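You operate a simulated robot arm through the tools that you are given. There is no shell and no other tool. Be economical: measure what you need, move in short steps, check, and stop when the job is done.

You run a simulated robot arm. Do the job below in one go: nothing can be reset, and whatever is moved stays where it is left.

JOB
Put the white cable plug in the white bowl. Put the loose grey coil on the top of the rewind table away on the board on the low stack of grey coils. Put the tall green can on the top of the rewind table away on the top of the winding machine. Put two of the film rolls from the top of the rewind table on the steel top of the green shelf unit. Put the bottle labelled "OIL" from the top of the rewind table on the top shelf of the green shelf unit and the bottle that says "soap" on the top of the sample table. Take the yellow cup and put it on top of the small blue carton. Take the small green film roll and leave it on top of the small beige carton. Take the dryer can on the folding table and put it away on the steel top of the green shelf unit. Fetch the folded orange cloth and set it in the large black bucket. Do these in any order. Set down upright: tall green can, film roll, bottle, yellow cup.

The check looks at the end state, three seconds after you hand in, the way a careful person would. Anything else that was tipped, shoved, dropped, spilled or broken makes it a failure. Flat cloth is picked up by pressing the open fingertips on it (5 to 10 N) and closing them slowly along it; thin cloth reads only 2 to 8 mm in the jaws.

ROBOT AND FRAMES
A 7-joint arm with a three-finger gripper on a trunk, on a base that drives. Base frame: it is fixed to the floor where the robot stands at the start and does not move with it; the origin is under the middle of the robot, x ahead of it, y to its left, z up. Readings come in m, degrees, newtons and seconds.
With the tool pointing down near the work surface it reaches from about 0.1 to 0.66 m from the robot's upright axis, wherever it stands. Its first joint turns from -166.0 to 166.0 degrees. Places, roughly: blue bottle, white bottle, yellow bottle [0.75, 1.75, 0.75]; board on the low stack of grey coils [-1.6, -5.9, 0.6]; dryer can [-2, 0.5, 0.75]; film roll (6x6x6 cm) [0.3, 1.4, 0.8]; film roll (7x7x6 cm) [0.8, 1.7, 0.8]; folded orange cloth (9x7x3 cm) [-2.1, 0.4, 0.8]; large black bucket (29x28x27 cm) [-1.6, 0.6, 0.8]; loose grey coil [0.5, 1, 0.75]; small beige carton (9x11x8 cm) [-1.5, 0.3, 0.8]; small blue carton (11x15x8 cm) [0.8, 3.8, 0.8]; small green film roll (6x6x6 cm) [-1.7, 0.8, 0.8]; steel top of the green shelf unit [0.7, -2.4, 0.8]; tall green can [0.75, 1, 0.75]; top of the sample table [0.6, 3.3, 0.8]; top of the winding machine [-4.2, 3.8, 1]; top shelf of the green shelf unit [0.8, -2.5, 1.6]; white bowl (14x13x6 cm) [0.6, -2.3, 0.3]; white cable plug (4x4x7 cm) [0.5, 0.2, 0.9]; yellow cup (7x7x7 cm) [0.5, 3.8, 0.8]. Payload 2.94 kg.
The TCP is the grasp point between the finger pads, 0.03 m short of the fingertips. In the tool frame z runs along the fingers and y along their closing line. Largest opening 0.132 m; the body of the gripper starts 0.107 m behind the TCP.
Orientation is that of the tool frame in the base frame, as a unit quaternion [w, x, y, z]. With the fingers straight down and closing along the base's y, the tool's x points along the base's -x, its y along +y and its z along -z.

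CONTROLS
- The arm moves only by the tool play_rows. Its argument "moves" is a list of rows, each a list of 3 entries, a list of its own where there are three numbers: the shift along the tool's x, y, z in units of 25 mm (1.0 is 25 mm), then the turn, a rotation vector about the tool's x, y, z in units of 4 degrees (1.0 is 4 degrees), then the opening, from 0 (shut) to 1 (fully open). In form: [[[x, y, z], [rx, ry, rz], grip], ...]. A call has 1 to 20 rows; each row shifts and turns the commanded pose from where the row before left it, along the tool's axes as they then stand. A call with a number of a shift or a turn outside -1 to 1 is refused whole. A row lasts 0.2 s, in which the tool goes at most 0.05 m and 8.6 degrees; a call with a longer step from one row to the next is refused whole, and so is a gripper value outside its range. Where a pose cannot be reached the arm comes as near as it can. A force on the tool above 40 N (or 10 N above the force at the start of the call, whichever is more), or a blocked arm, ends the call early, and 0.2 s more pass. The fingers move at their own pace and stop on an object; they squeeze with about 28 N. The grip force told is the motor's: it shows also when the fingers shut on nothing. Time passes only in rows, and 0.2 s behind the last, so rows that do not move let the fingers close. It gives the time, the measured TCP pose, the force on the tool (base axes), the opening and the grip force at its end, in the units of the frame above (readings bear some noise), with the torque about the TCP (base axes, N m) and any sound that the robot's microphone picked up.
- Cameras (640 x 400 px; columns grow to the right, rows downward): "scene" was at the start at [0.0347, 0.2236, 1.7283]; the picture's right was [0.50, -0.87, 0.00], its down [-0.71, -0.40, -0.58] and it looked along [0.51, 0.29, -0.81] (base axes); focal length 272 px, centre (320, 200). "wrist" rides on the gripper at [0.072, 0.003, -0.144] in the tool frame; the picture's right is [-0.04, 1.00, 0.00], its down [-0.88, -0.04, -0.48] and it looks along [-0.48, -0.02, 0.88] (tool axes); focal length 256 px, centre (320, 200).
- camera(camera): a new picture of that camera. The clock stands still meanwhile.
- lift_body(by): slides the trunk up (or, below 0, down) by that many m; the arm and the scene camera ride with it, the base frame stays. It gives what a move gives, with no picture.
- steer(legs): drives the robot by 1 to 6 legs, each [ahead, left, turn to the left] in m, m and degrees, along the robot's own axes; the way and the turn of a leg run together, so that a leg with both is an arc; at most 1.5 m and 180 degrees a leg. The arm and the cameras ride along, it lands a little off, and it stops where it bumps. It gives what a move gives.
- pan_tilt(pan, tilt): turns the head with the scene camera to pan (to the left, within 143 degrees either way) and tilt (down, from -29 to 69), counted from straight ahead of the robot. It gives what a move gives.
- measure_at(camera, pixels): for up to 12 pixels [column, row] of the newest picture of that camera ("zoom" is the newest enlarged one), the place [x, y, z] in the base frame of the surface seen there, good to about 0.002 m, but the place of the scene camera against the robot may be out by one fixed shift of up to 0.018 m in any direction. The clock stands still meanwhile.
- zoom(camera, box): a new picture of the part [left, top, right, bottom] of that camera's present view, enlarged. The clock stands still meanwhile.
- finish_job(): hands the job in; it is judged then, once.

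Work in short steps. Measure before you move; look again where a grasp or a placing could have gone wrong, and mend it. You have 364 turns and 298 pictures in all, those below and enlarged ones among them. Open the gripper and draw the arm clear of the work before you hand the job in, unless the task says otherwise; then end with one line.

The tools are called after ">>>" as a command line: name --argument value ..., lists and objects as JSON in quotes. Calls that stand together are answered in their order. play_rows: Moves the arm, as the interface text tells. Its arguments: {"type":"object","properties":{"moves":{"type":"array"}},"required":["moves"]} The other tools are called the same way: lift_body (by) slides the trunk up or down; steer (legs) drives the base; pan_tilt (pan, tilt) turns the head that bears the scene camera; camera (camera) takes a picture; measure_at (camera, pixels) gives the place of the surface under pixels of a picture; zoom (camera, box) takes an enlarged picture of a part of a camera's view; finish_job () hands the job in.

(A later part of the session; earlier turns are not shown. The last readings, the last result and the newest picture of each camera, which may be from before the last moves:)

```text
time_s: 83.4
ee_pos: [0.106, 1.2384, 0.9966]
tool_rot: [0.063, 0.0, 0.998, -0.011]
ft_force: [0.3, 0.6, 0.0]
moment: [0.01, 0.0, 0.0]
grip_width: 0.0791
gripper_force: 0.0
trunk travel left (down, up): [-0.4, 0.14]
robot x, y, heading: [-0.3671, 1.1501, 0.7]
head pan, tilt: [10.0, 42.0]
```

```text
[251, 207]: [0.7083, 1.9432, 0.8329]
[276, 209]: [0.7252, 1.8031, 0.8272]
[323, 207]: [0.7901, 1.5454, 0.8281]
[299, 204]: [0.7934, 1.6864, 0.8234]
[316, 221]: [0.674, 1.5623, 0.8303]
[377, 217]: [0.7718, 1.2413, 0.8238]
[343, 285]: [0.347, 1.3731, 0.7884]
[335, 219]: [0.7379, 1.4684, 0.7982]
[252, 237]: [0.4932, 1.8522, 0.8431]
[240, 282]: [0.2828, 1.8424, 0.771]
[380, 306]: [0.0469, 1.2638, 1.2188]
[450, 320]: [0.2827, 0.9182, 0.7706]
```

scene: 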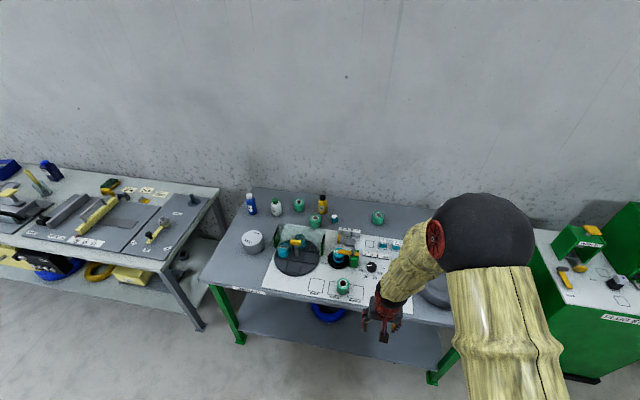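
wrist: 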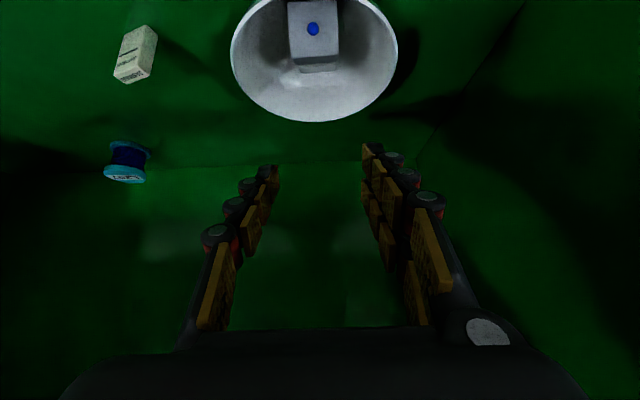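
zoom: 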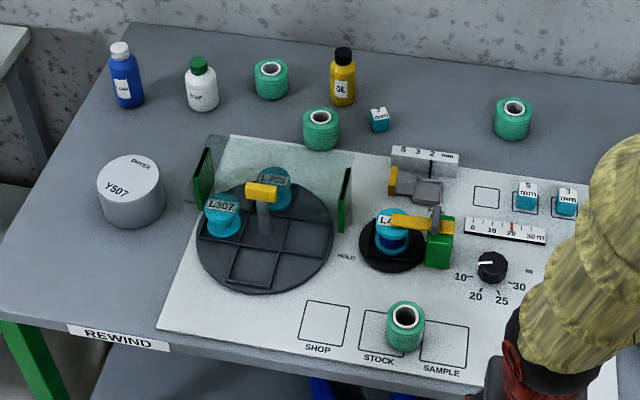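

I zoom in closer on the bottles to read labels.

>>> zoom --camera "scene" --box '[240, 185, 340, 235]'

```text
6.40 times, centred on (290, 210) of scene
```

zoom: 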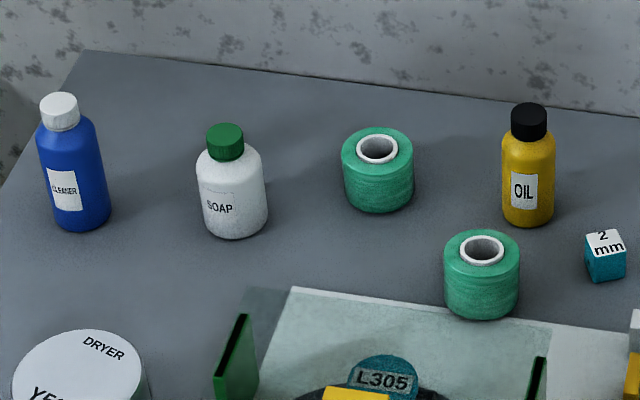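

White is SOAP, yellow is OIL. I look straight down to see how far the robot's own base extends, to know how near the table I can go.

>>> pan_tilt --pan 20 --tilt 69

>>> camera --camera "scene"

>>> camera --camera "wrist"

```text
time_s: 84.3
ee_pos: [0.1057, 1.2387, 0.9967]
tool_rot: [0.063, 0.0, 0.998, -0.011]
ft_force: [0.1, 0.3, -0.5]
moment: [-0.03, -0.02, 0.01]
grip_width: 0.0793
gripper_force: 0.0
trunk travel left (down, up): [-0.4, 0.14]
robot x, y, heading: [-0.3683, 1.1505, 0.9]
head pan, tilt: [20.0, 68.8]
```

```text
264 pictures are left
```

scene: 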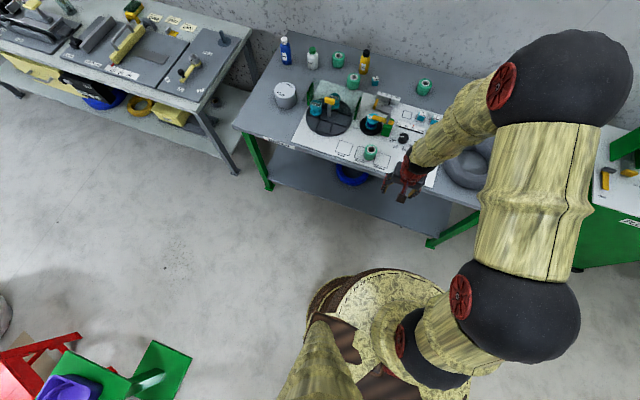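

```text
263 pictures are left
```

wrist: 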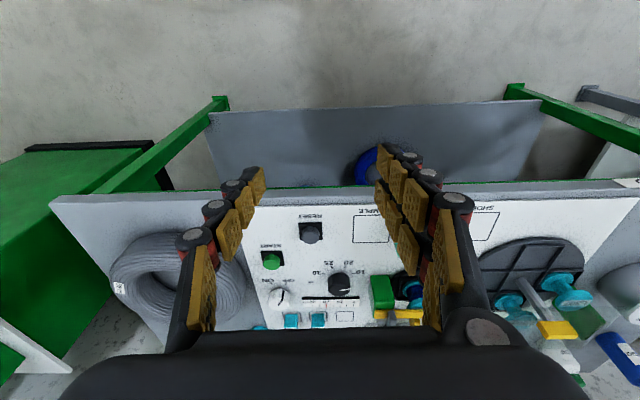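

>>> measure_at --camera "scene" --pixels '[[312, 300], [330, 285], [370, 272], [310, 320], [420, 285], [400, 275], [440, 290], [350, 185], [540, 300], [560, 60]]'

```text
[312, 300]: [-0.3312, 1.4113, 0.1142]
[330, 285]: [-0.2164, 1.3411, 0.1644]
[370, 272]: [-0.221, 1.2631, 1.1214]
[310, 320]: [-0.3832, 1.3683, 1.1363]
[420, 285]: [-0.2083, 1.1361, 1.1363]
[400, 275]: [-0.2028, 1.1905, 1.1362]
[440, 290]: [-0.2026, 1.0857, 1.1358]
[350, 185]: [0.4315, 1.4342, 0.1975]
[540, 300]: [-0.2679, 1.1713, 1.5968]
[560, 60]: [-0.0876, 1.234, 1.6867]
```

The base radius is ≈0.26 m and the table edge is x≈0.28, so I can stand at x≈-0.02. A low trunk gives longer forward reach; I raise the arm, straighten the tool, then lower the trunk fully.

>>> play_rows --moves '[[[0, 0, -1], [0, 0.9, 0], 0.7], [[0, 0, -1], [0, 0.9, 0], 0.7], [[0, 0, -1], [0, 0, 0], 0.7], [[0, 0, -1], [0, 0, 0], 0.7], [[0, 0, -1], [0, 0, 0], 0.7], [[0, 0, -1], [0, 0, 0], 0.7], [[0, 0, -1], [0, 0, 0], 0.7], [[0, 0, -1], [0, 0, 0], 0.7], [[0, 0, -1], [0, 0, 0], 0.7], [[0, 0, -1], [0, 0, 0], 0.7], [[0, 0, -1], [0, 0, 0], 0.7], [[0, 0, -1], [0, 0, 0], 0.7], [[0, 0, -1], [0, 0, 0], 0.7], [[0, 0, -1], [0, 0, 0], 0.7]]'

>>> lift_body --by -0.4

>>> steer --legs '[[0.15, 0.1, -0.9]]'

>>> camera --camera "wrist"

```text
time_s: 87.3
ee_pos: [0.0977, 1.2479, 1.3476]
tool_rot: [0.001, 0.0, 1.0, -0.011]
ft_force: [-0.4, 0.4, 0.8]
moment: [-0.05, -0.02, -0.03]
grip_width: 0.0922
gripper_force: 0.0
trunk travel left (down, up): [-0.4, 0.14]
robot x, y, heading: [-0.3676, 1.15, 0.7]
head pan, tilt: [20.0, 68.8]
```

```text
time_s: 91.2
ee_pos: [0.0986, 1.2488, 0.947]
tool_rot: [0.0, 0.0, 1.0, -0.011]
ft_force: [0.5, 0.1, 0.7]
moment: [0.0, -0.04, 0.02]
grip_width: 0.0925
gripper_force: 0.0
trunk travel left (down, up): [0.0, 0.54]
robot x, y, heading: [-0.3675, 1.1493, 0.7]
head pan, tilt: [20.0, 68.8]
```

```text
time_s: 92.7
ee_pos: [0.2508, 1.3368, 0.9466]
tool_rot: [0.0, 0.009, 1.0, -0.011]
ft_force: [-0.6, 0.1, -0.4]
moment: [0.04, -0.02, -0.02]
grip_width: 0.0924
gripper_force: 0.0
trunk travel left (down, up): [0.0, 0.54]
robot x, y, heading: [-0.2175, 1.2503, -0.3]
head pan, tilt: [20.0, 68.8]
```

```text
262 pictures are left
```

wrist: 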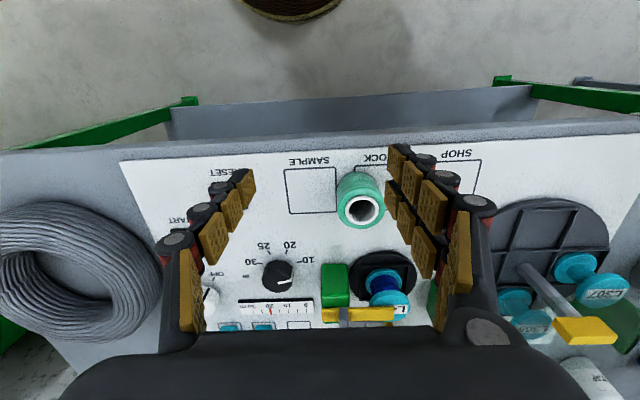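

The roll stands at (362,205) in the wrist view. I measure its top rim.

>>> measure_at --camera "wrist" --pixels '[[340, 208], [384, 206], [362, 190], [362, 227], [347, 208], [378, 206], [355, 180], [320, 210], [362, 240], [345, 285], [380, 265]]'

```text
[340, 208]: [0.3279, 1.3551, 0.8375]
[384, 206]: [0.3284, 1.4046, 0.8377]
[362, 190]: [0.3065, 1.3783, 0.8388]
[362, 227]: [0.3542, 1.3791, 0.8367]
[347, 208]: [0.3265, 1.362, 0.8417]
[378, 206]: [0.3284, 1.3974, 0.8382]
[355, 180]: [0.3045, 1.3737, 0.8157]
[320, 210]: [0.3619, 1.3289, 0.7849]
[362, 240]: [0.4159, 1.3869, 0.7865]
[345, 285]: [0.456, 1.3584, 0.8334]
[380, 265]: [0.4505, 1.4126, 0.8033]
```

Roll centre (0.330,1.380), top 0.838. I move over it, descend to TCP z 0.822 and close.

>>> play_rows --moves '[[[-0.79, 0.43, 0], [0, 0, 0], 0.75], [[-0.79, 0.43, 0], [0, 0, 0], 0.75], [[-0.79, 0.43, 0], [0, 0, 0], 0.75], [[-0.79, 0.43, 0], [0, 0, 0], 0.75], [[0, 0, 1], [0, 0, 0], 0.75], [[0, 0, 1], [0, 0, 0], 0.75], [[0, 0, 1], [0, 0, 0], 0.75], [[0, 0, 1], [0, 0, 0], 0.75], [[0, 0, 0.95], [0, 0, 0], 0.75], [[0, 0, 0], [0, 0, 0], 0.75], [[0, 0, 0], [0, 0, 0], 0.3], [[0, 0, 0], [0, 0, 0], 0.3], [[0, 0, 0], [0, 0, 0], 0.3], [[0, 0, 0], [0, 0, 0], 0.3]]'

```text
time_s: 95.7
ee_pos: [0.331, 1.3763, 0.822]
tool_rot: [0.0, 0.01, 1.0, -0.012]
ft_force: [0.1, -1.0, 1.0]
moment: [0.04, 0.02, -0.01]
grip_width: 0.0528
gripper_force: 21.5
trunk travel left (down, up): [0.0, 0.54]
robot x, y, heading: [-0.2167, 1.254, 0.0]
head pan, tilt: [20.0, 68.8]
```

Gripped at 53 mm. I lift 0.2 m and check by the readings and picture.

>>> play_rows --moves '[[[0, 0, -1], [0, 0, 0], 0.25], [[0, 0, -1], [0, 0, 0], 0.25], [[0, 0, -1], [0, 0, 0], 0.25], [[0, 0, -1], [0, 0, 0], 0.25], [[0, 0, -1], [0, 0, 0], 0.25], [[0, 0, -1], [0, 0, 0], 0.25], [[0, 0, -1], [0, 0, 0], 0.25], [[0, 0, -1], [0, 0, 0], 0.25], [[0, 0, -1], [0, 0, 0], 0.25]]'

>>> steer --legs '[[-0.15, 0, 0], [0, -1.3, 0], [0, -1.3, 0], [0, -1.05, 0]]'

>>> pan_tilt --pan 0 --tilt 40

>>> camera --camera "scene"

>>> camera --camera "wrist"

```text
time_s: 97.7
ee_pos: [0.332, 1.3838, 1.0477]
tool_rot: [-0.001, 0.009, 1.0, -0.011]
ft_force: [0.3, -0.3, -1.9]
moment: [-0.02, 0.04, -0.02]
grip_width: 0.0527
gripper_force: 27.7
trunk travel left (down, up): [0.0, 0.54]
robot x, y, heading: [-0.2161, 1.2496, -0.1]
head pan, tilt: [20.0, 68.8]
```

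```text
time_s: 116.2
ee_pos: [0.2588, -2.217, 1.0495]
tool_rot: [0.0, -0.004, 1.0, -0.012]
ft_force: [0.0, -0.4, -0.4]
moment: [-0.01, 0.04, 0.01]
grip_width: 0.0526
gripper_force: 28.1
trunk travel left (down, up): [0.0, 0.54]
robot x, y, heading: [-0.2832, -2.3625, 1.2]
head pan, tilt: [20.0, 68.8]
```

```text
time_s: 117.1
ee_pos: [0.259, -2.2163, 1.0481]
tool_rot: [-0.001, -0.004, 1.0, -0.012]
ft_force: [-0.2, 0.2, -0.9]
moment: [0.01, -0.05, 0.01]
grip_width: 0.0523
gripper_force: 27.7
trunk travel left (down, up): [0.0, 0.54]
robot x, y, heading: [-0.2862, -2.3644, 1.5]
head pan, tilt: [0.0, 40.0]
```

```text
261 pictures are left
```

scene: 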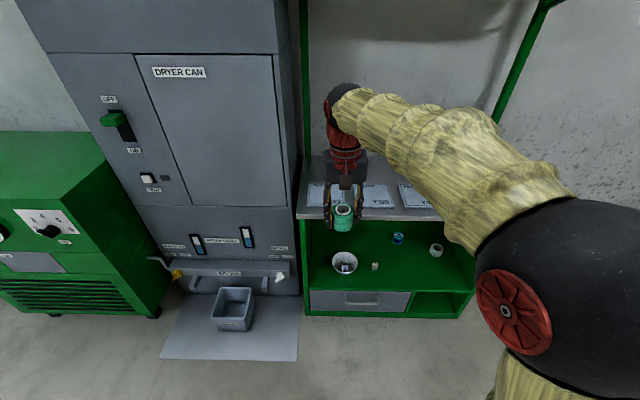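

```text
260 pictures are left
```

wrist: 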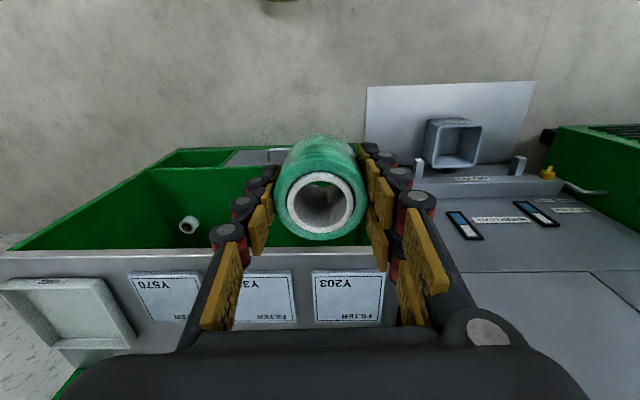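

Roll 1 is held over the front. I drive 0.386 m ahead, straighten heading, to place it at (0.78,-2.25) behind the filters.

>>> steer --legs '[[0.386, -0.02, -1.3]]'

>>> play_rows --moves '[[[-1, 0, 0], [0, 0, 0], 0.25], [[-1, 0, 0], [0, 0, 0], 0.25], [[-1, 0, 0], [0, 0, 0], 0.25], [[-1, 0, 0], [0, 0, 0], 0.25], [[-1, 0, 0], [0, 0, 0], 0.25], [[0, 0, 0], [0, 0, 0], 0.25]]'

>>> camera --camera "wrist"

>>> camera --camera "scene"

```text
time_s: 119.5
ee_pos: [0.6502, -2.2505, 1.0492]
tool_rot: [0.0, 0.011, 1.0, -0.011]
ft_force: [-0.3, 0.3, -0.7]
moment: [0.01, -0.01, -0.03]
grip_width: 0.0525
gripper_force: 28.3
trunk travel left (down, up): [0.0, 0.54]
robot x, y, heading: [0.1039, -2.3802, -0.3]
head pan, tilt: [0.0, 40.0]
```

```text
time_s: 120.9
ee_pos: [0.7758, -2.2513, 1.0481]
tool_rot: [0.0, 0.012, 1.0, -0.011]
ft_force: [-0.2, 0.3, -1.5]
moment: [-0.03, 0.02, -0.04]
grip_width: 0.0522
gripper_force: 28.5
trunk travel left (down, up): [0.0, 0.54]
robot x, y, heading: [0.1034, -2.3802, -0.4]
head pan, tilt: [0.0, 40.0]
```

```text
259 pictures are left
```

wrist: 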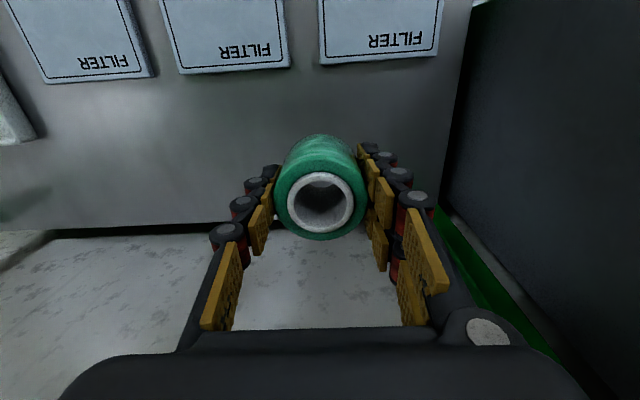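

```text
258 pictures are left
```

scene: 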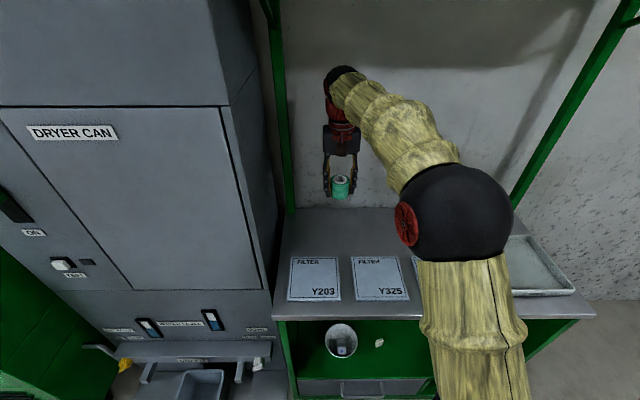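

I measure the steel's back edge and the surface under the roll before lowering.

>>> measure_at --camera "wrist" --pixels '[[230, 215], [180, 225], [260, 130], [320, 110], [230, 65], [380, 55], [440, 190], [290, 290]]'

```text
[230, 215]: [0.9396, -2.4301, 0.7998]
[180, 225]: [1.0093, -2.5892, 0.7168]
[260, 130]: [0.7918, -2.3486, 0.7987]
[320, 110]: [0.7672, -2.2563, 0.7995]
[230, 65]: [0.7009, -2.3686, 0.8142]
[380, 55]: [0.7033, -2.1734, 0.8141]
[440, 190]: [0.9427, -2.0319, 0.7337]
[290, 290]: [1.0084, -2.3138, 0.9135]
```

Steel surface z≈0.799, filters end at x 0.703. I lower to TCP 0.838 (bottom just at the surface) and release.

>>> play_rows --moves '[[[0, 0, 1], [0, 0, 0], 0.25], [[0, 0, 1], [0, 0, 0], 0.25], [[0, 0, 1], [0, 0, 0], 0.25], [[0, 0, 1], [0, 0, 0], 0.25], [[0, 0, 1], [0, 0, 0], 0.25], [[0, 0, 1], [0, 0, 0], 0.25], [[0, 0, 1], [0, 0, 0], 0.25], [[0, 0, 0.9], [0, 0, 0], 0.25], [[0, 0, 0.4], [0, 0, 0], 0.25], [[0, 0, 0.1], [0, 0, 0], 0.25], [[0, 0, 0], [0, 0, 0], 0.25]]'

```text
time_s: 123.3
ee_pos: [0.7741, -2.2575, 0.8392]
tool_rot: [0.0, 0.011, 1.0, -0.012]
ft_force: [0.3, -0.3, -0.3]
moment: [-0.03, 0.0, 0.0]
grip_width: 0.0524
gripper_force: 27.9
trunk travel left (down, up): [0.0, 0.54]
robot x, y, heading: [0.1027, -2.3835, -0.4]
head pan, tilt: [0.0, 40.0]
```

A couple of mm left; I ease down 3 mm, release, and rise.

>>> play_rows --moves '[[[0, 0, 0.06], [0, 0, 0], 0.25], [[0, 0, 0.06], [0, 0, 0], 0.25], [[0, 0, 0], [0, 0, 0], 0.42], [[0, 0, 0], [0, 0, 0], 0.5], [[0, 0, 0], [0, 0, 0], 0.62], [[0, 0, 0], [0, 0, 0], 0.62], [[0, 0, -0.5], [0, 0, 0], 0.62], [[0, 0, -1], [0, 0, 0], 0.62], [[0, 0, -1], [0, 0, 0], 0.62], [[0, 0, -1], [0, 0, 0], 0.62], [[0, 0, -1], [0, 0, 0], 0.62], [[0, 0, -1], [0, 0, 0], 0.62], [[0, 0, -1], [0, 0, 0], 0.62]]'

>>> camera --camera "wrist"

```text
time_s: 126.1
ee_pos: [0.7749, -2.2532, 0.9989]
tool_rot: [-0.001, 0.011, 1.0, -0.012]
ft_force: [0.3, 0.5, 0.4]
moment: [-0.02, 0.01, 0.01]
grip_width: 0.082
gripper_force: 0.0
trunk travel left (down, up): [0.0, 0.54]
robot x, y, heading: [0.1021, -2.3806, 0.0]
head pan, tilt: [0.0, 40.0]
```

```text
257 pictures are left
```

wrist: 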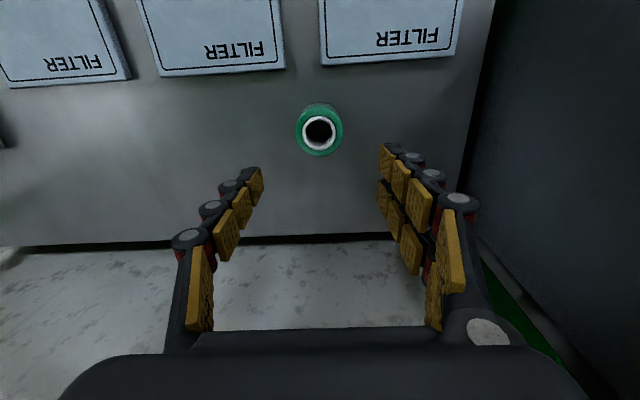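

Roll 1 stands upright. I retract and drive back to the rewind table in front of the OIL bottle.

>>> play_rows --moves '[[[1, 0, -0.3], [0, 0, 0], 0.62], [[1, 0, -0.3], [0, 0, 0], 0.62], [[1, 0, -0.3], [0, 0, 0], 0.62], [[1, 0, -0.3], [0, 0, 0], 0.62], [[1, 0, -0.3], [0, 0, 0], 0.62], [[1, 0, -0.3], [0, 0, 0], 0.62], [[1, 0, -0.3], [0, 0, 0], 0.62], [[1, 0, -0.3], [0, 0, 0], 0.62]]'

>>> steer --legs '[[-0.4, 0, 0], [0, 1.3, 0], [0, 1.3, 0], [0, 1.22, 0]]'

>>> pan_tilt --pan 10 --tilt 45

>>> camera --camera "scene"

>>> camera --camera "wrist"

```text
time_s: 127.9
ee_pos: [0.5746, -2.2482, 1.0573]
tool_rot: [0.0, 0.012, 1.0, -0.011]
ft_force: [-0.5, -0.1, 0.5]
moment: [-0.01, 0.03, 0.03]
grip_width: 0.0818
gripper_force: 0.0
trunk travel left (down, up): [0.0, 0.54]
robot x, y, heading: [0.1034, -2.3795, -0.2]
head pan, tilt: [0.0, 40.0]
```

```text
time_s: 148.4
ee_pos: [0.1146, 1.5699, 1.0582]
tool_rot: [0.0, 0.003, 1.0, -0.011]
ft_force: [-0.1, 0.2, -1.0]
moment: [0.01, 0.02, 0.03]
grip_width: 0.082
gripper_force: 0.0
trunk travel left (down, up): [0.0, 0.54]
robot x, y, heading: [-0.3571, 1.4307, 0.3]
head pan, tilt: [0.0, 40.0]
```

```text
time_s: 149.1
ee_pos: [0.1135, 1.5721, 1.0584]
tool_rot: [0.0, 0.004, 1.0, -0.012]
ft_force: [0.0, 0.5, 0.4]
moment: [0.02, -0.02, -0.01]
grip_width: 0.0821
gripper_force: 0.2
trunk travel left (down, up): [0.0, 0.54]
robot x, y, heading: [-0.355, 1.4274, 0.5]
head pan, tilt: [10.0, 45.0]
```

```text
256 pictures are left
```

scene: 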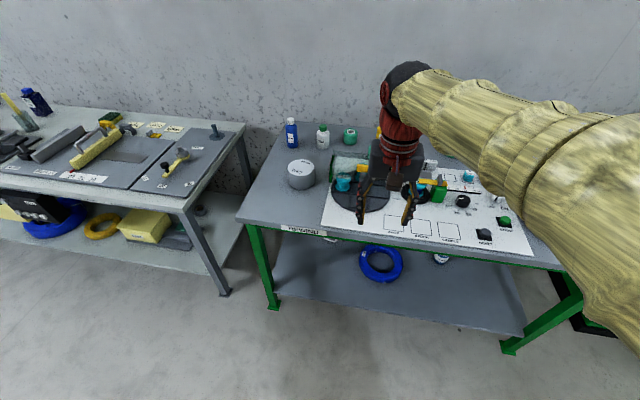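

```text
255 pictures are left
```

wrist: 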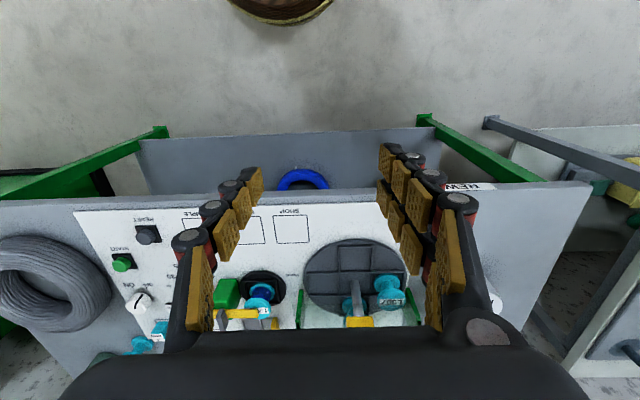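

I raise slightly, pitch the tool 32° forward, drive up to the table (robot x≈-0.03) and look.

>>> play_rows --moves '[[[0, 0, -0.5], [0, -1, 0], 0.75], [[0, 0, -0.5], [0, -1, 0], 0.75], [[0, 0, -0.5], [0, -1, 0], 0.75], [[0, 0, -0.5], [0, -1, 0], 0.75], [[0, 0, 0], [0, -1, 0], 0.75], [[0, 0, 0], [0, -1, 0], 0.75], [[0, 0, 0], [0, -1, 0], 0.75], [[0, 0, 0], [0, -1, 0], 0.75]]'

>>> steer --legs '[[0.32, 0, -0.4]]'

>>> camera --camera "wrist"

>>> camera --camera "scene"

```text
time_s: 150.9
ee_pos: [0.1077, 1.5723, 1.1079]
tool_rot: [0.276, 0.0, 0.961, -0.012]
ft_force: [-1.0, 0.2, 0.7]
moment: [0.02, 0.01, 0.0]
grip_width: 0.099
gripper_force: 0.0
trunk travel left (down, up): [0.0, 0.54]
robot x, y, heading: [-0.3576, 1.4294, 0.5]
head pan, tilt: [10.0, 45.0]
```

```text
time_s: 153.1
ee_pos: [0.4274, 1.5694, 1.1069]
tool_rot: [0.276, 0.003, 0.961, -0.012]
ft_force: [-0.9, 0.3, 0.6]
moment: [-0.03, 0.0, 0.02]
grip_width: 0.0989
gripper_force: 0.0
trunk travel left (down, up): [0.0, 0.54]
robot x, y, heading: [-0.0433, 1.4342, -0.0]
head pan, tilt: [10.0, 45.0]
```

```text
254 pictures are left
```

wrist: 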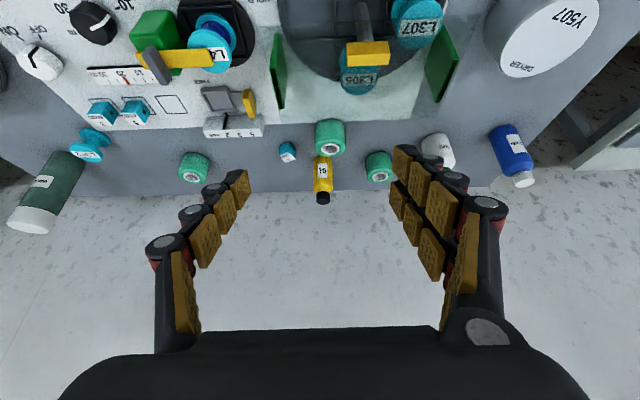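

```text
253 pictures are left
```

scene: 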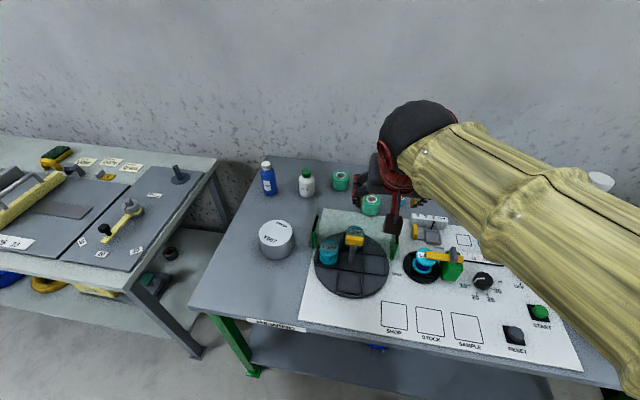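

Excellent view of all items. I measure them in the wrist picture.

>>> measure_at --camera "wrist" --pixels '[[323, 165], [323, 183], [323, 197], [314, 178], [332, 178], [329, 148], [329, 130], [378, 172], [438, 145], [446, 162], [193, 172], [288, 152]]'

>>> zoom --camera "wrist" --box '[240, 110, 480, 230]'

```text
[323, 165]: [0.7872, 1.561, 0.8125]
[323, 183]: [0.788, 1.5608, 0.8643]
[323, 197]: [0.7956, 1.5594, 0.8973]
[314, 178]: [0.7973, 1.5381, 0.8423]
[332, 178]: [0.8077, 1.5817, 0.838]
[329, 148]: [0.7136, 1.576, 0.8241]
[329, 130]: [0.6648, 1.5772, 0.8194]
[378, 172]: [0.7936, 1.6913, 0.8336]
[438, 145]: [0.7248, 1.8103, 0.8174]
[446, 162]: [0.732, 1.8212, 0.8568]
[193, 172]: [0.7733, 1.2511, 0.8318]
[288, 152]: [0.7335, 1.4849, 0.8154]
```

```text
2.67 times, centred on (360, 170) of wrist
```

zoom: 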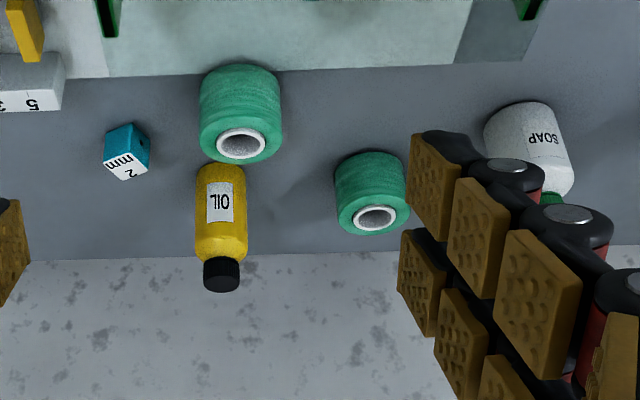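

OIL centre ≈(0.81,1.56), body to z≈0.87. I shift the robot 0.11 left and 2.5 cm ahead for reach.

>>> steer --legs '[[0.025, 0.11, 0]]'

```text
time_s: 154.3
ee_pos: [0.452, 1.6805, 1.1075]
tool_rot: [0.276, 0.004, 0.961, -0.013]
ft_force: [0.7, -0.4, 0.2]
moment: [0.05, 0.04, -0.02]
grip_width: 0.0991
gripper_force: 0.0
trunk travel left (down, up): [0.0, 0.54]
robot x, y, heading: [-0.0142, 1.5459, -0.1]
head pan, tilt: [10.0, 45.0]
```

I move to a pre-grasp 12 cm back along the tool axis from the OIL bottle and look.

>>> play_rows --moves '[[[-0.543, -0.4, 0.968], [0, 0, 0], 0.65], [[-0.543, -0.4, 0.968], [0, 0, 0], 0.65], [[-0.543, -0.4, 0.968], [0, 0, 0], 0.65], [[-0.543, -0.4, 0.968], [0, 0, 0], 0.65], [[-0.543, -0.4, 0.968], [0, 0, 0], 0.65], [[-0.543, -0.4, 0.968], [0, 0, 0], 0.65], [[-0.543, -0.4, 0.968], [0, 0, 0], 0.65], [[-0.543, -0.4, 0.968], [0, 0, 0], 0.65], [[-0.543, -0.4, 0.968], [0, 0, 0], 0.65], [[-0.543, -0.4, 0.968], [0, 0, 0], 0.65], [[-0.543, -0.4, 0.968], [0, 0, 0], 0.65], [[-0.543, -0.4, 0.968], [0, 0, 0], 0.65], [[0, 0, 0], [0, 0, 0], 0.65]]'

>>> camera --camera "wrist"

```text
time_s: 157.1
ee_pos: [0.7424, 1.5512, 0.949]
tool_rot: [0.274, 0.005, 0.962, -0.013]
ft_force: [0.2, -0.4, 0.3]
moment: [0.0, -0.01, 0.02]
grip_width: 0.086
gripper_force: 0.1
trunk travel left (down, up): [0.0, 0.54]
robot x, y, heading: [-0.0142, 1.545, 0.1]
head pan, tilt: [10.0, 45.0]
```

```text
251 pictures are left
```

wrist: 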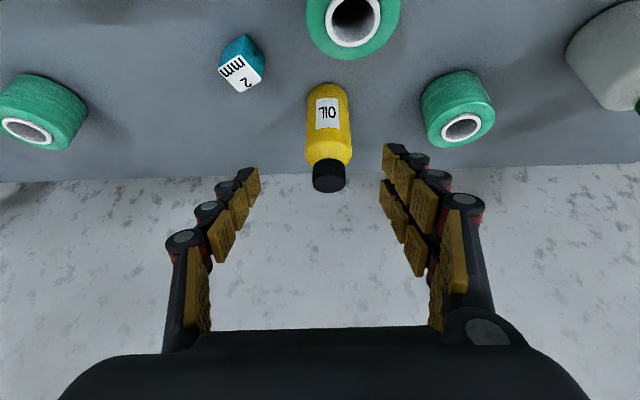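

The bottle is centred at (328,140). I measure it again from here.

>>> measure_at --camera "wrist" --pixels '[[327, 100], [327, 125], [329, 150], [329, 178], [309, 140], [350, 140], [328, 163], [460, 128], [423, 110]]'

```text
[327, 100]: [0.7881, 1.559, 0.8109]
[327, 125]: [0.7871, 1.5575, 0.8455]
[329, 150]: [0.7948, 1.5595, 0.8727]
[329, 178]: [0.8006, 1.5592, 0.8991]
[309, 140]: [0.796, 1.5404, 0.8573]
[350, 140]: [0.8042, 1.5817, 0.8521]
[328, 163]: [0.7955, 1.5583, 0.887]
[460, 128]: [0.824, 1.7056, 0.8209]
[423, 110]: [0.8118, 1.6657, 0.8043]
```

On axis. I advance 0.123 m along the tool and 9 mm left, then close.

>>> play_rows --moves '[[[0, 0.18, 0.98], [0, 0, 0], 0.65], [[0, 0.18, 0.98], [0, 0, 0], 0.65], [[0, 0, 0.98], [0, 0, 0], 0.65], [[0, 0, 0.98], [0, 0, 0], 0.65], [[0, 0, 0.98], [0, 0, 0], 0.65], [[0, 0, 0], [0, 0, 0], 0.65], [[0, 0, 0], [0, 0, 0], 0.2], [[0, 0, 0], [0, 0, 0], 0.2], [[0, 0, 0], [0, 0, 0], 0.2], [[0, 0, 0], [0, 0, 0], 0.2], [[0, 0, 0], [0, 0, 0], 0.2]]'

>>> camera --camera "wrist"

```text
time_s: 159.5
ee_pos: [0.8066, 1.5605, 0.8467]
tool_rot: [0.276, 0.005, 0.961, -0.013]
ft_force: [0.1, -1.6, 0.8]
moment: [-0.03, 0.01, -0.02]
grip_width: 0.047
gripper_force: 28.2
trunk travel left (down, up): [0.0, 0.54]
robot x, y, heading: [-0.0126, 1.541, 0.0]
head pan, tilt: [10.0, 45.0]
```

```text
250 pictures are left
```

wrist: 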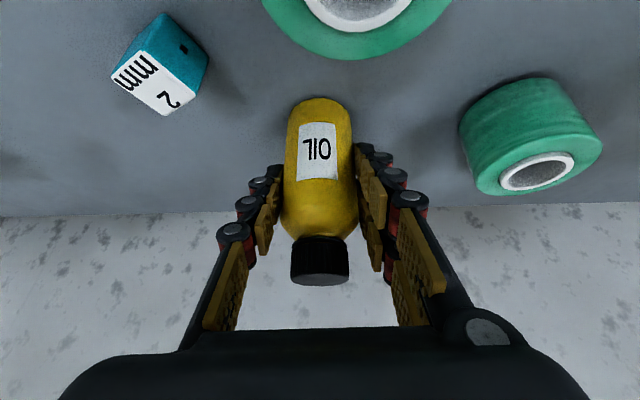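

Gripped at 47 mm. I measure the table surface beneath to know the bottle's base depth.

>>> measure_at --camera "wrist" --pixels '[[330, 85], [280, 90], [370, 90], [420, 150], [240, 150], [318, 100]]'

```text
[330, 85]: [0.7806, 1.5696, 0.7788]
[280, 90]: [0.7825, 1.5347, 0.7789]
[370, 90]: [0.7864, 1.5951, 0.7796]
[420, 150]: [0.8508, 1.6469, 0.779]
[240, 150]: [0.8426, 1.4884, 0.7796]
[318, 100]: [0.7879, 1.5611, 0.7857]
```

Bottle base is 0.068 below the TCP. I lift straight up 0.2 m, then draw back 0.3 m.

>>> play_rows --moves '[[[-0.53, 0, -0.848], [0, 0, 0], 0.2], [[-0.53, 0, -0.848], [0, 0, 0], 0.2], [[-0.53, 0, -0.848], [0, 0, 0], 0.2], [[-0.53, 0, -0.848], [0, 0, 0], 0.2], [[-0.53, 0, -0.848], [0, 0, 0], 0.2], [[-0.53, 0, -0.848], [0, 0, 0], 0.2], [[-0.53, 0, -0.848], [0, 0, 0], 0.2], [[-0.53, 0, -0.848], [0, 0, 0], 0.2], [[0.848, 0, -0.53], [0, 0, 0], 0.2], [[0.848, 0, -0.53], [0, 0, 0], 0.2], [[0.848, 0, -0.53], [0, 0, 0], 0.2], [[0.848, 0, -0.53], [0, 0, 0], 0.2], [[0.848, 0, -0.53], [0, 0, 0], 0.2], [[0.848, 0, -0.53], [0, 0, 0], 0.2], [[0.848, 0, -0.53], [0, 0, 0], 0.2], [[0.848, 0, -0.53], [0, 0, 0], 0.2], [[0.848, 0, -0.53], [0, 0, 0], 0.2], [[0.848, 0, -0.53], [0, 0, 0], 0.2], [[0.848, 0, -0.53], [0, 0, 0], 0.2], [[0.848, 0, -0.53], [0, 0, 0], 0.2]]'

>>> steer --legs '[[-0.35, 0, 0], [0, -1.35, 0], [0, -1.35, 0], [0, -1.25, 0]]'

>>> lift_body --by 0.4

>>> lift_body --by 0.13

>>> pan_tilt --pan 0 --tilt 25

>>> camera --camera "scene"

>>> camera --camera "wrist"

```text
time_s: 163.7
ee_pos: [0.5051, 1.5665, 1.0469]
tool_rot: [0.275, 0.005, 0.961, -0.013]
ft_force: [1.4, 0.3, -2.3]
moment: [0.02, 0.06, -0.01]
grip_width: 0.0468
gripper_force: 27.8
trunk travel left (down, up): [0.0, 0.54]
robot x, y, heading: [-0.0174, 1.5499, 0.1]
head pan, tilt: [10.0, 45.0]
```

```text
time_s: 184.7
ee_pos: [0.2541, -2.383, 1.0454]
tool_rot: [0.275, -0.014, 0.961, -0.008]
ft_force: [-0.4, 0.3, -1.9]
moment: [0.0, 0.0, 0.0]
grip_width: 0.0468
gripper_force: 28.5
trunk travel left (down, up): [0.0, 0.54]
robot x, y, heading: [-0.2627, -2.4284, 2.6]
head pan, tilt: [10.0, 45.0]
```

```text
time_s: 188.5
ee_pos: [0.2558, -2.384, 1.4462]
tool_rot: [0.275, -0.015, 0.961, -0.008]
ft_force: [1.0, -0.9, -1.2]
moment: [0.01, 0.02, -0.02]
grip_width: 0.0468
gripper_force: 28.0
trunk travel left (down, up): [-0.4, 0.14]
robot x, y, heading: [-0.2645, -2.4288, 2.3]
head pan, tilt: [10.0, 45.0]
```

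```text
time_s: 190.1
ee_pos: [0.2538, -2.3824, 1.5755]
tool_rot: [0.275, -0.015, 0.961, -0.008]
ft_force: [0.6, -0.2, -1.4]
moment: [0.01, 0.0, -0.01]
grip_width: 0.0466
gripper_force: 27.9
trunk travel left (down, up): [-0.53, 0.01]
robot x, y, heading: [-0.2636, -2.4257, 2.4]
head pan, tilt: [10.0, 45.0]
```

```text
time_s: 190.9
ee_pos: [0.2548, -2.3833, 1.5754]
tool_rot: [0.274, -0.015, 0.961, -0.007]
ft_force: [0.4, -0.3, -1.5]
moment: [0.01, -0.01, -0.02]
grip_width: 0.0468
gripper_force: 27.9
trunk travel left (down, up): [-0.53, 0.01]
robot x, y, heading: [-0.2656, -2.4276, 2.4]
head pan, tilt: [0.0, 25.0]
```

```text
249 pictures are left
```

scene: 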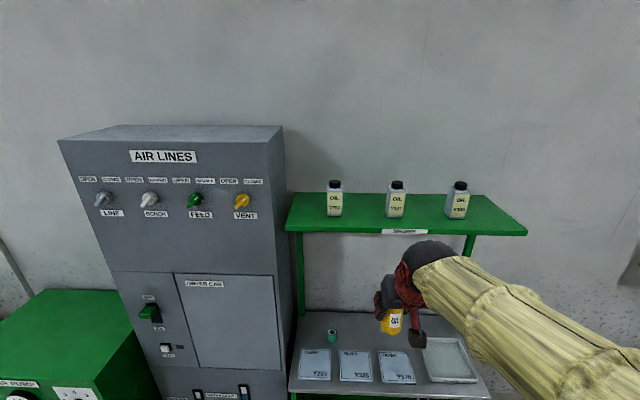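

```text
248 pictures are left
```

wrist: 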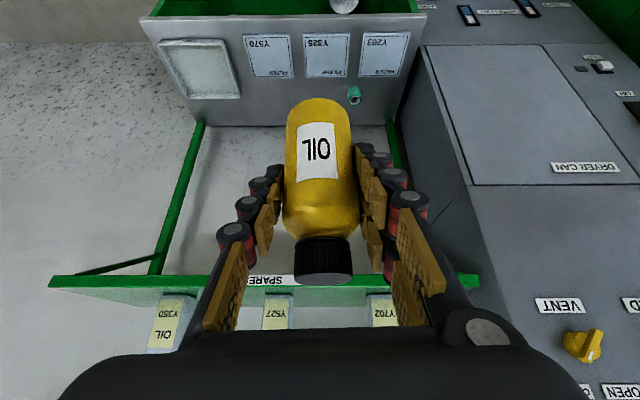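

I measure the shelf surface, bottles' bases and tops.

>>> measure_at --camera "scene" --pixels '[[334, 212], [334, 184], [327, 200], [343, 200], [396, 214], [397, 183], [388, 205], [404, 205], [365, 215], [365, 200], [456, 214], [365, 229]]'

>>> measure_at --camera "wrist" --pixels '[[200, 278], [430, 275], [178, 300], [277, 300], [385, 300], [260, 281]]'

```text
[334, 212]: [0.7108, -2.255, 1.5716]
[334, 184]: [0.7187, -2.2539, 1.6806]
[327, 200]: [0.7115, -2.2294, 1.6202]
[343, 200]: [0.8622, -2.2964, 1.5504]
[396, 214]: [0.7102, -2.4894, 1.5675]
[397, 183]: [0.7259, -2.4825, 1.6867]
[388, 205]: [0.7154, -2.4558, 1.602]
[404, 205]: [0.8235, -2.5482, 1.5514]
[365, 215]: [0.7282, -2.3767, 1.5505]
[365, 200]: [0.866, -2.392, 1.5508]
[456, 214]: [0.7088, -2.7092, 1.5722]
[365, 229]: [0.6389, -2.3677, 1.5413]
```

```text
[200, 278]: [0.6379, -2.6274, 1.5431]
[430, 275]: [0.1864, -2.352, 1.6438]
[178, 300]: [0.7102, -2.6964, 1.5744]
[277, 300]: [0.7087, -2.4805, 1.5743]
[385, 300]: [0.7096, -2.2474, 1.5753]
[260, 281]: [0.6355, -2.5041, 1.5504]
```

The gap between the first two spares is y≈-2.366. I raise the arm 0.13 m, then drive 0.3 ahead, 0.04 left, turning -2.4°.

>>> play_rows --moves '[[[-0.53, 0, -0.848], [0, 0, 0], 0.2], [[-0.53, 0, -0.848], [0, 0, 0], 0.2], [[-0.53, 0, -0.848], [0, 0, 0], 0.2], [[-0.53, 0, -0.848], [0, 0, 0], 0.2], [[-0.53, 0, -0.848], [0, 0, 0], 0.2], [[-0.53, 0, -0.848], [0, 0, 0], 0.2]]'

>>> steer --legs '[[0.3, 0.03, -2.4]]'

>>> camera --camera "wrist"

>>> camera --camera "scene"

```text
time_s: 192.3
ee_pos: [0.2543, -2.38, 1.7266]
tool_rot: [0.275, -0.015, 0.961, -0.007]
ft_force: [0.6, -1.1, -1.1]
moment: [0.04, 0.01, 0.02]
grip_width: 0.0467
gripper_force: 28.2
trunk travel left (down, up): [-0.53, 0.01]
robot x, y, heading: [-0.2628, -2.4251, 2.5]
head pan, tilt: [0.0, 25.0]
```

```text
time_s: 194.3
ee_pos: [0.5564, -2.3673, 1.7277]
tool_rot: [0.275, 0.005, 0.961, -0.014]
ft_force: [0.0, 0.0, -1.9]
moment: [0.02, 0.05, 0.0]
grip_width: 0.0466
gripper_force: 28.2
trunk travel left (down, up): [-0.53, 0.01]
robot x, y, heading: [0.0398, -2.3956, -0.1]
head pan, tilt: [0.0, 25.0]
```

```text
247 pictures are left
```

wrist: 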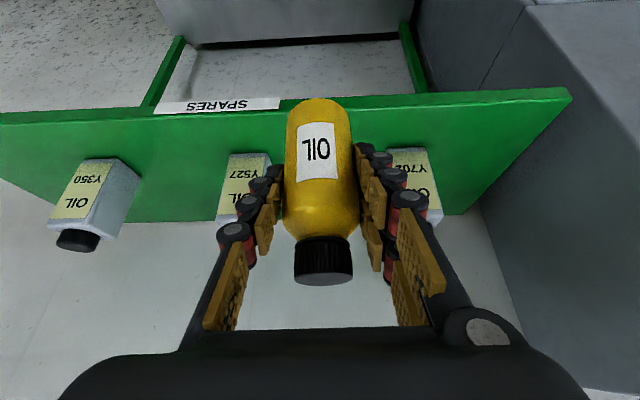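

```text
246 pictures are left
```

scene: 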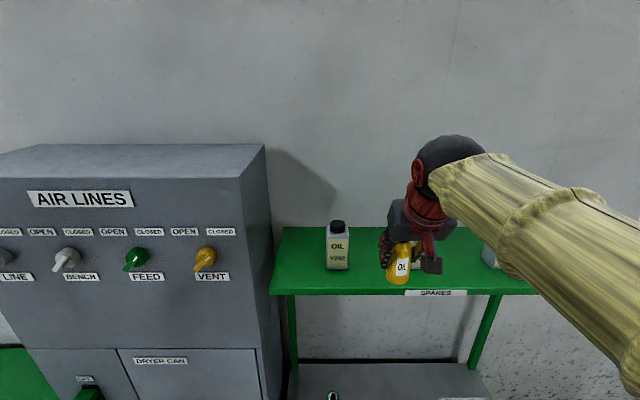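

I measure the neighbouring spares' edges and surface height from the wrist view.

>>> measure_at --camera "wrist" --pixels '[[266, 158], [392, 155], [228, 160], [424, 155], [280, 125], [370, 125], [200, 150], [440, 175]]'

```text
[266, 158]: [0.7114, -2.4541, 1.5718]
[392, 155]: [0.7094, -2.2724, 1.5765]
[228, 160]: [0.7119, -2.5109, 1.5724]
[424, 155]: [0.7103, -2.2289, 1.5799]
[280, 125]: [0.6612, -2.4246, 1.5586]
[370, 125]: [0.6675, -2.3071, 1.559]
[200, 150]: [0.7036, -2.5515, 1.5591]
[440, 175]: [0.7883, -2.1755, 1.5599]
```

Gap centre y -2.363, surface 1.559. I extend 0.19 m forward at height, then check.

>>> play_rows --moves '[[[-0.806, 0.02, 0.503], [0, 0, 0], 0.2], [[-0.806, 0.02, 0.503], [0, 0, 0], 0.2], [[-0.806, 0.02, 0.503], [0, 0, 0], 0.2], [[-0.806, 0.02, 0.503], [0, 0, 0], 0.2], [[-0.806, 0.02, 0.503], [0, 0, 0], 0.2], [[-0.806, 0.02, 0.503], [0, 0, 0], 0.2], [[-0.806, 0.02, 0.503], [0, 0, 0], 0.2], [[-0.806, 0.02, 0.503], [0, 0, 0], 0.2], [[0, 0, 0], [0, 0, 0], 0.2]]'

>>> camera --camera "scene"

>>> camera --camera "wrist"

```text
time_s: 196.3
ee_pos: [0.747, -2.3672, 1.7294]
tool_rot: [0.275, 0.007, 0.961, -0.014]
ft_force: [-0.5, 0.1, -1.3]
moment: [0.0, -0.02, -0.02]
grip_width: 0.0468
gripper_force: 28.1
trunk travel left (down, up): [-0.53, 0.01]
robot x, y, heading: [0.0394, -2.3882, -0.4]
head pan, tilt: [0.0, 25.0]
```

```text
245 pictures are left
```

scene: 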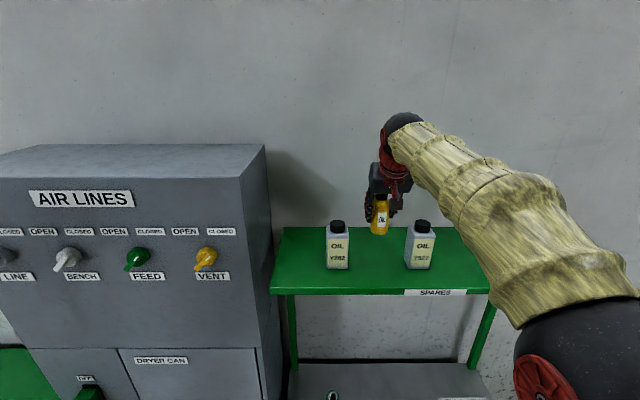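

```text
244 pictures are left
```

wrist: 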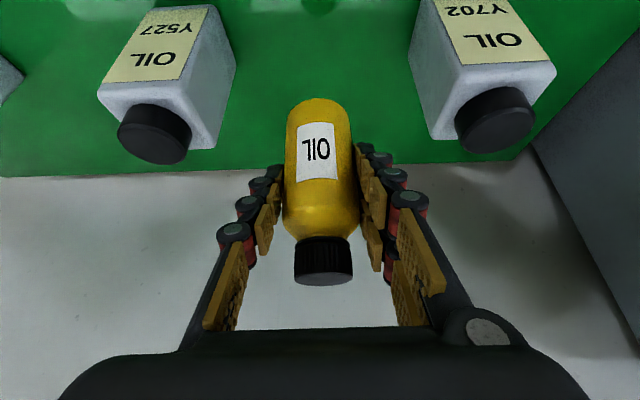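

Well centred. I lower 0.097 m, then check the force before releasing.

>>> play_rows --moves '[[[0.53, 0.04, 0.848], [0, 0, 0], 0.2], [[0.53, 0.04, 0.848], [0, 0, 0], 0.2], [[0.53, 0.04, 0.848], [0, 0, 0], 0.2], [[0.45, 0, 0.72], [0, 0, 0], 0.2], [[0, 0, 0], [0, 0, 0], 0.2]]'

>>> camera --camera "wrist"

```text
time_s: 197.6
ee_pos: [0.747, -2.3671, 1.6293]
tool_rot: [0.274, 0.005, 0.962, -0.014]
ft_force: [0.0, -0.4, -2.7]
moment: [-0.02, -0.02, 0.04]
grip_width: 0.0468
gripper_force: 27.9
trunk travel left (down, up): [-0.53, 0.01]
robot x, y, heading: [0.0363, -2.3919, -0.3]
head pan, tilt: [0.0, 25.0]
```

```text
243 pictures are left
```

wrist: 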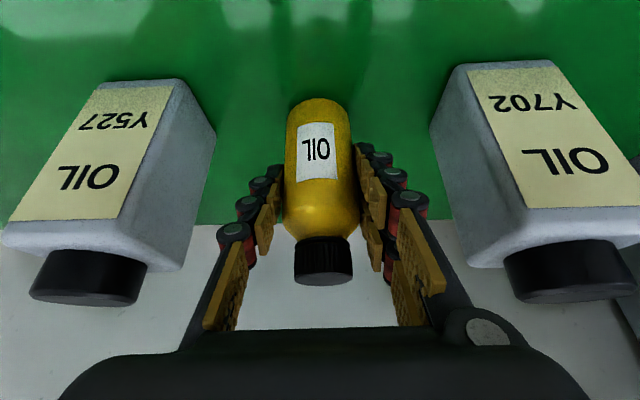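

Almost down. I ease 2-3 mm, open to 0.5, and retreat along the tool axis.

>>> play_rows --moves '[[[0.05, 0, 0.08], [0, 0, 0], 0.2], [[0, 0, 0], [0, 0, 0], 0.38], [[0, 0, 0], [0, 0, 0], 0.44], [[0, 0, 0], [0, 0, 0], 0.52], [[0, 0, 0], [0, 0, 0], 0.52], [[0, 0, -0.6], [0, 0, 0], 0.52], [[0, 0, -1], [0, 0, 0], 0.52], [[0, 0, -1], [0, 0, 0], 0.52], [[0, 0, -1], [0, 0, 0], 0.52], [[0, 0, -1], [0, 0, 0], 0.52], [[0, 0, -1], [0, 0, 0], 0.52]]'

>>> camera --camera "wrist"

```text
time_s: 199.9
ee_pos: [0.6726, -2.3618, 1.7466]
tool_rot: [0.276, 0.006, 0.961, -0.014]
ft_force: [-1.1, -0.1, 0.3]
moment: [0.01, -0.01, 0.03]
grip_width: 0.0683
gripper_force: 0.0
trunk travel left (down, up): [-0.53, 0.01]
robot x, y, heading: [0.0384, -2.3908, -0.1]
head pan, tilt: [0.0, 25.0]
```

```text
242 pictures are left
```

wrist: 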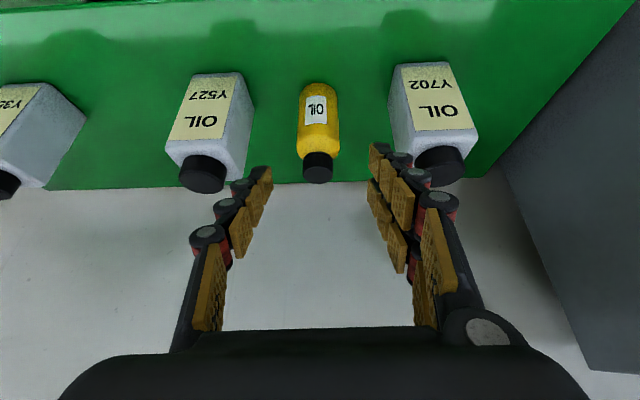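

OIL is standing on the top shelf. I withdraw, lower the trunk, and return to the rewind table for the second roll.

>>> play_rows --moves '[[[0.848, 0, -0.53], [0, 0, 0], 0.65], [[0.848, 0, -0.53], [0, 0, 0], 0.65], [[0.848, 0, -0.53], [0, 0, 0], 0.65], [[0.848, 0, -0.53], [0, 0, 0], 0.65], [[0.848, 0, -0.53], [0, 0, 0], 0.65], [[0.848, 0, -0.53], [0, 0, 0], 0.65], [[0.848, 0, -0.53], [0, 0, 0], 0.65]]'

>>> steer --legs '[[-0.4, 0, 0], [0, 1.3, 0], [0, 1.35, 0], [0, 1.35, 0]]'

>>> lift_body --by -0.4

>>> lift_body --by -0.13

```text
time_s: 201.6
ee_pos: [0.4969, -2.3581, 1.7488]
tool_rot: [0.276, 0.007, 0.961, -0.015]
ft_force: [-0.3, 0.2, 0.5]
moment: [-0.04, -0.01, 0.04]
grip_width: 0.0858
gripper_force: 0.1
trunk travel left (down, up): [-0.53, 0.01]
robot x, y, heading: [0.0402, -2.3906, 0.1]
head pan, tilt: [0.0, 25.0]
```

```text
time_s: 222.9
ee_pos: [0.0876, 1.6643, 1.7478]
tool_rot: [0.275, -0.015, 0.961, -0.008]
ft_force: [-0.4, -0.3, -0.4]
moment: [-0.02, -0.02, -0.02]
grip_width: 0.0859
gripper_force: 0.2
trunk travel left (down, up): [-0.53, 0.01]
robot x, y, heading: [-0.3707, 1.6097, 2.0]
head pan, tilt: [0.0, 25.0]
```

```text
time_s: 226.7
ee_pos: [0.0881, 1.6641, 1.3478]
tool_rot: [0.275, -0.014, 0.961, -0.009]
ft_force: [0.0, -0.1, 0.5]
moment: [0.02, -0.01, -0.03]
grip_width: 0.0858
gripper_force: 0.1
trunk travel left (down, up): [-0.13, 0.41]
robot x, y, heading: [-0.3714, 1.6135, 2.3]
head pan, tilt: [0.0, 25.0]
```

```text
time_s: 228.3
ee_pos: [0.0886, 1.665, 1.2196]
tool_rot: [0.277, -0.015, 0.961, -0.007]
ft_force: [0.1, 0.2, -0.4]
moment: [0.01, 0.0, 0.01]
grip_width: 0.0856
gripper_force: 0.0
trunk travel left (down, up): [0.0, 0.54]
robot x, y, heading: [-0.37, 1.6099, 2.1]
head pan, tilt: [0.0, 25.0]
```

I drive up to the table, robot at about (-0.015,1.67), heading straight.

>>> steer --legs '[[0.355, 0.05, -2.2]]'

>>> camera --camera "wrist"

```text
time_s: 230.6
ee_pos: [0.447, 1.7031, 1.218]
tool_rot: [0.275, 0.004, 0.961, -0.013]
ft_force: [-0.9, -0.2, 0.7]
moment: [0.02, 0.01, -0.03]
grip_width: 0.0858
gripper_force: 0.1
trunk travel left (down, up): [0.0, 0.54]
robot x, y, heading: [-0.0169, 1.6658, -0.1]
head pan, tilt: [0.0, 25.0]
```

```text
241 pictures are left
```

wrist: 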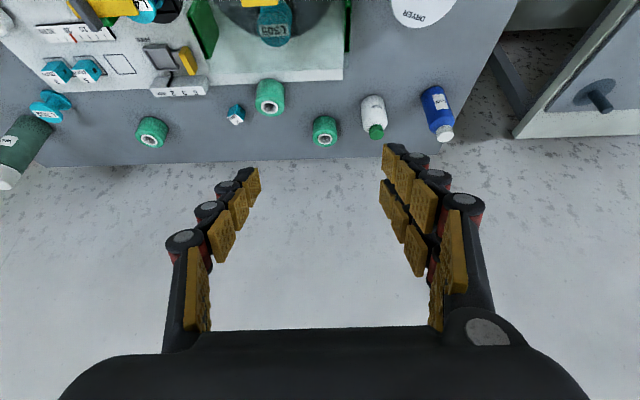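

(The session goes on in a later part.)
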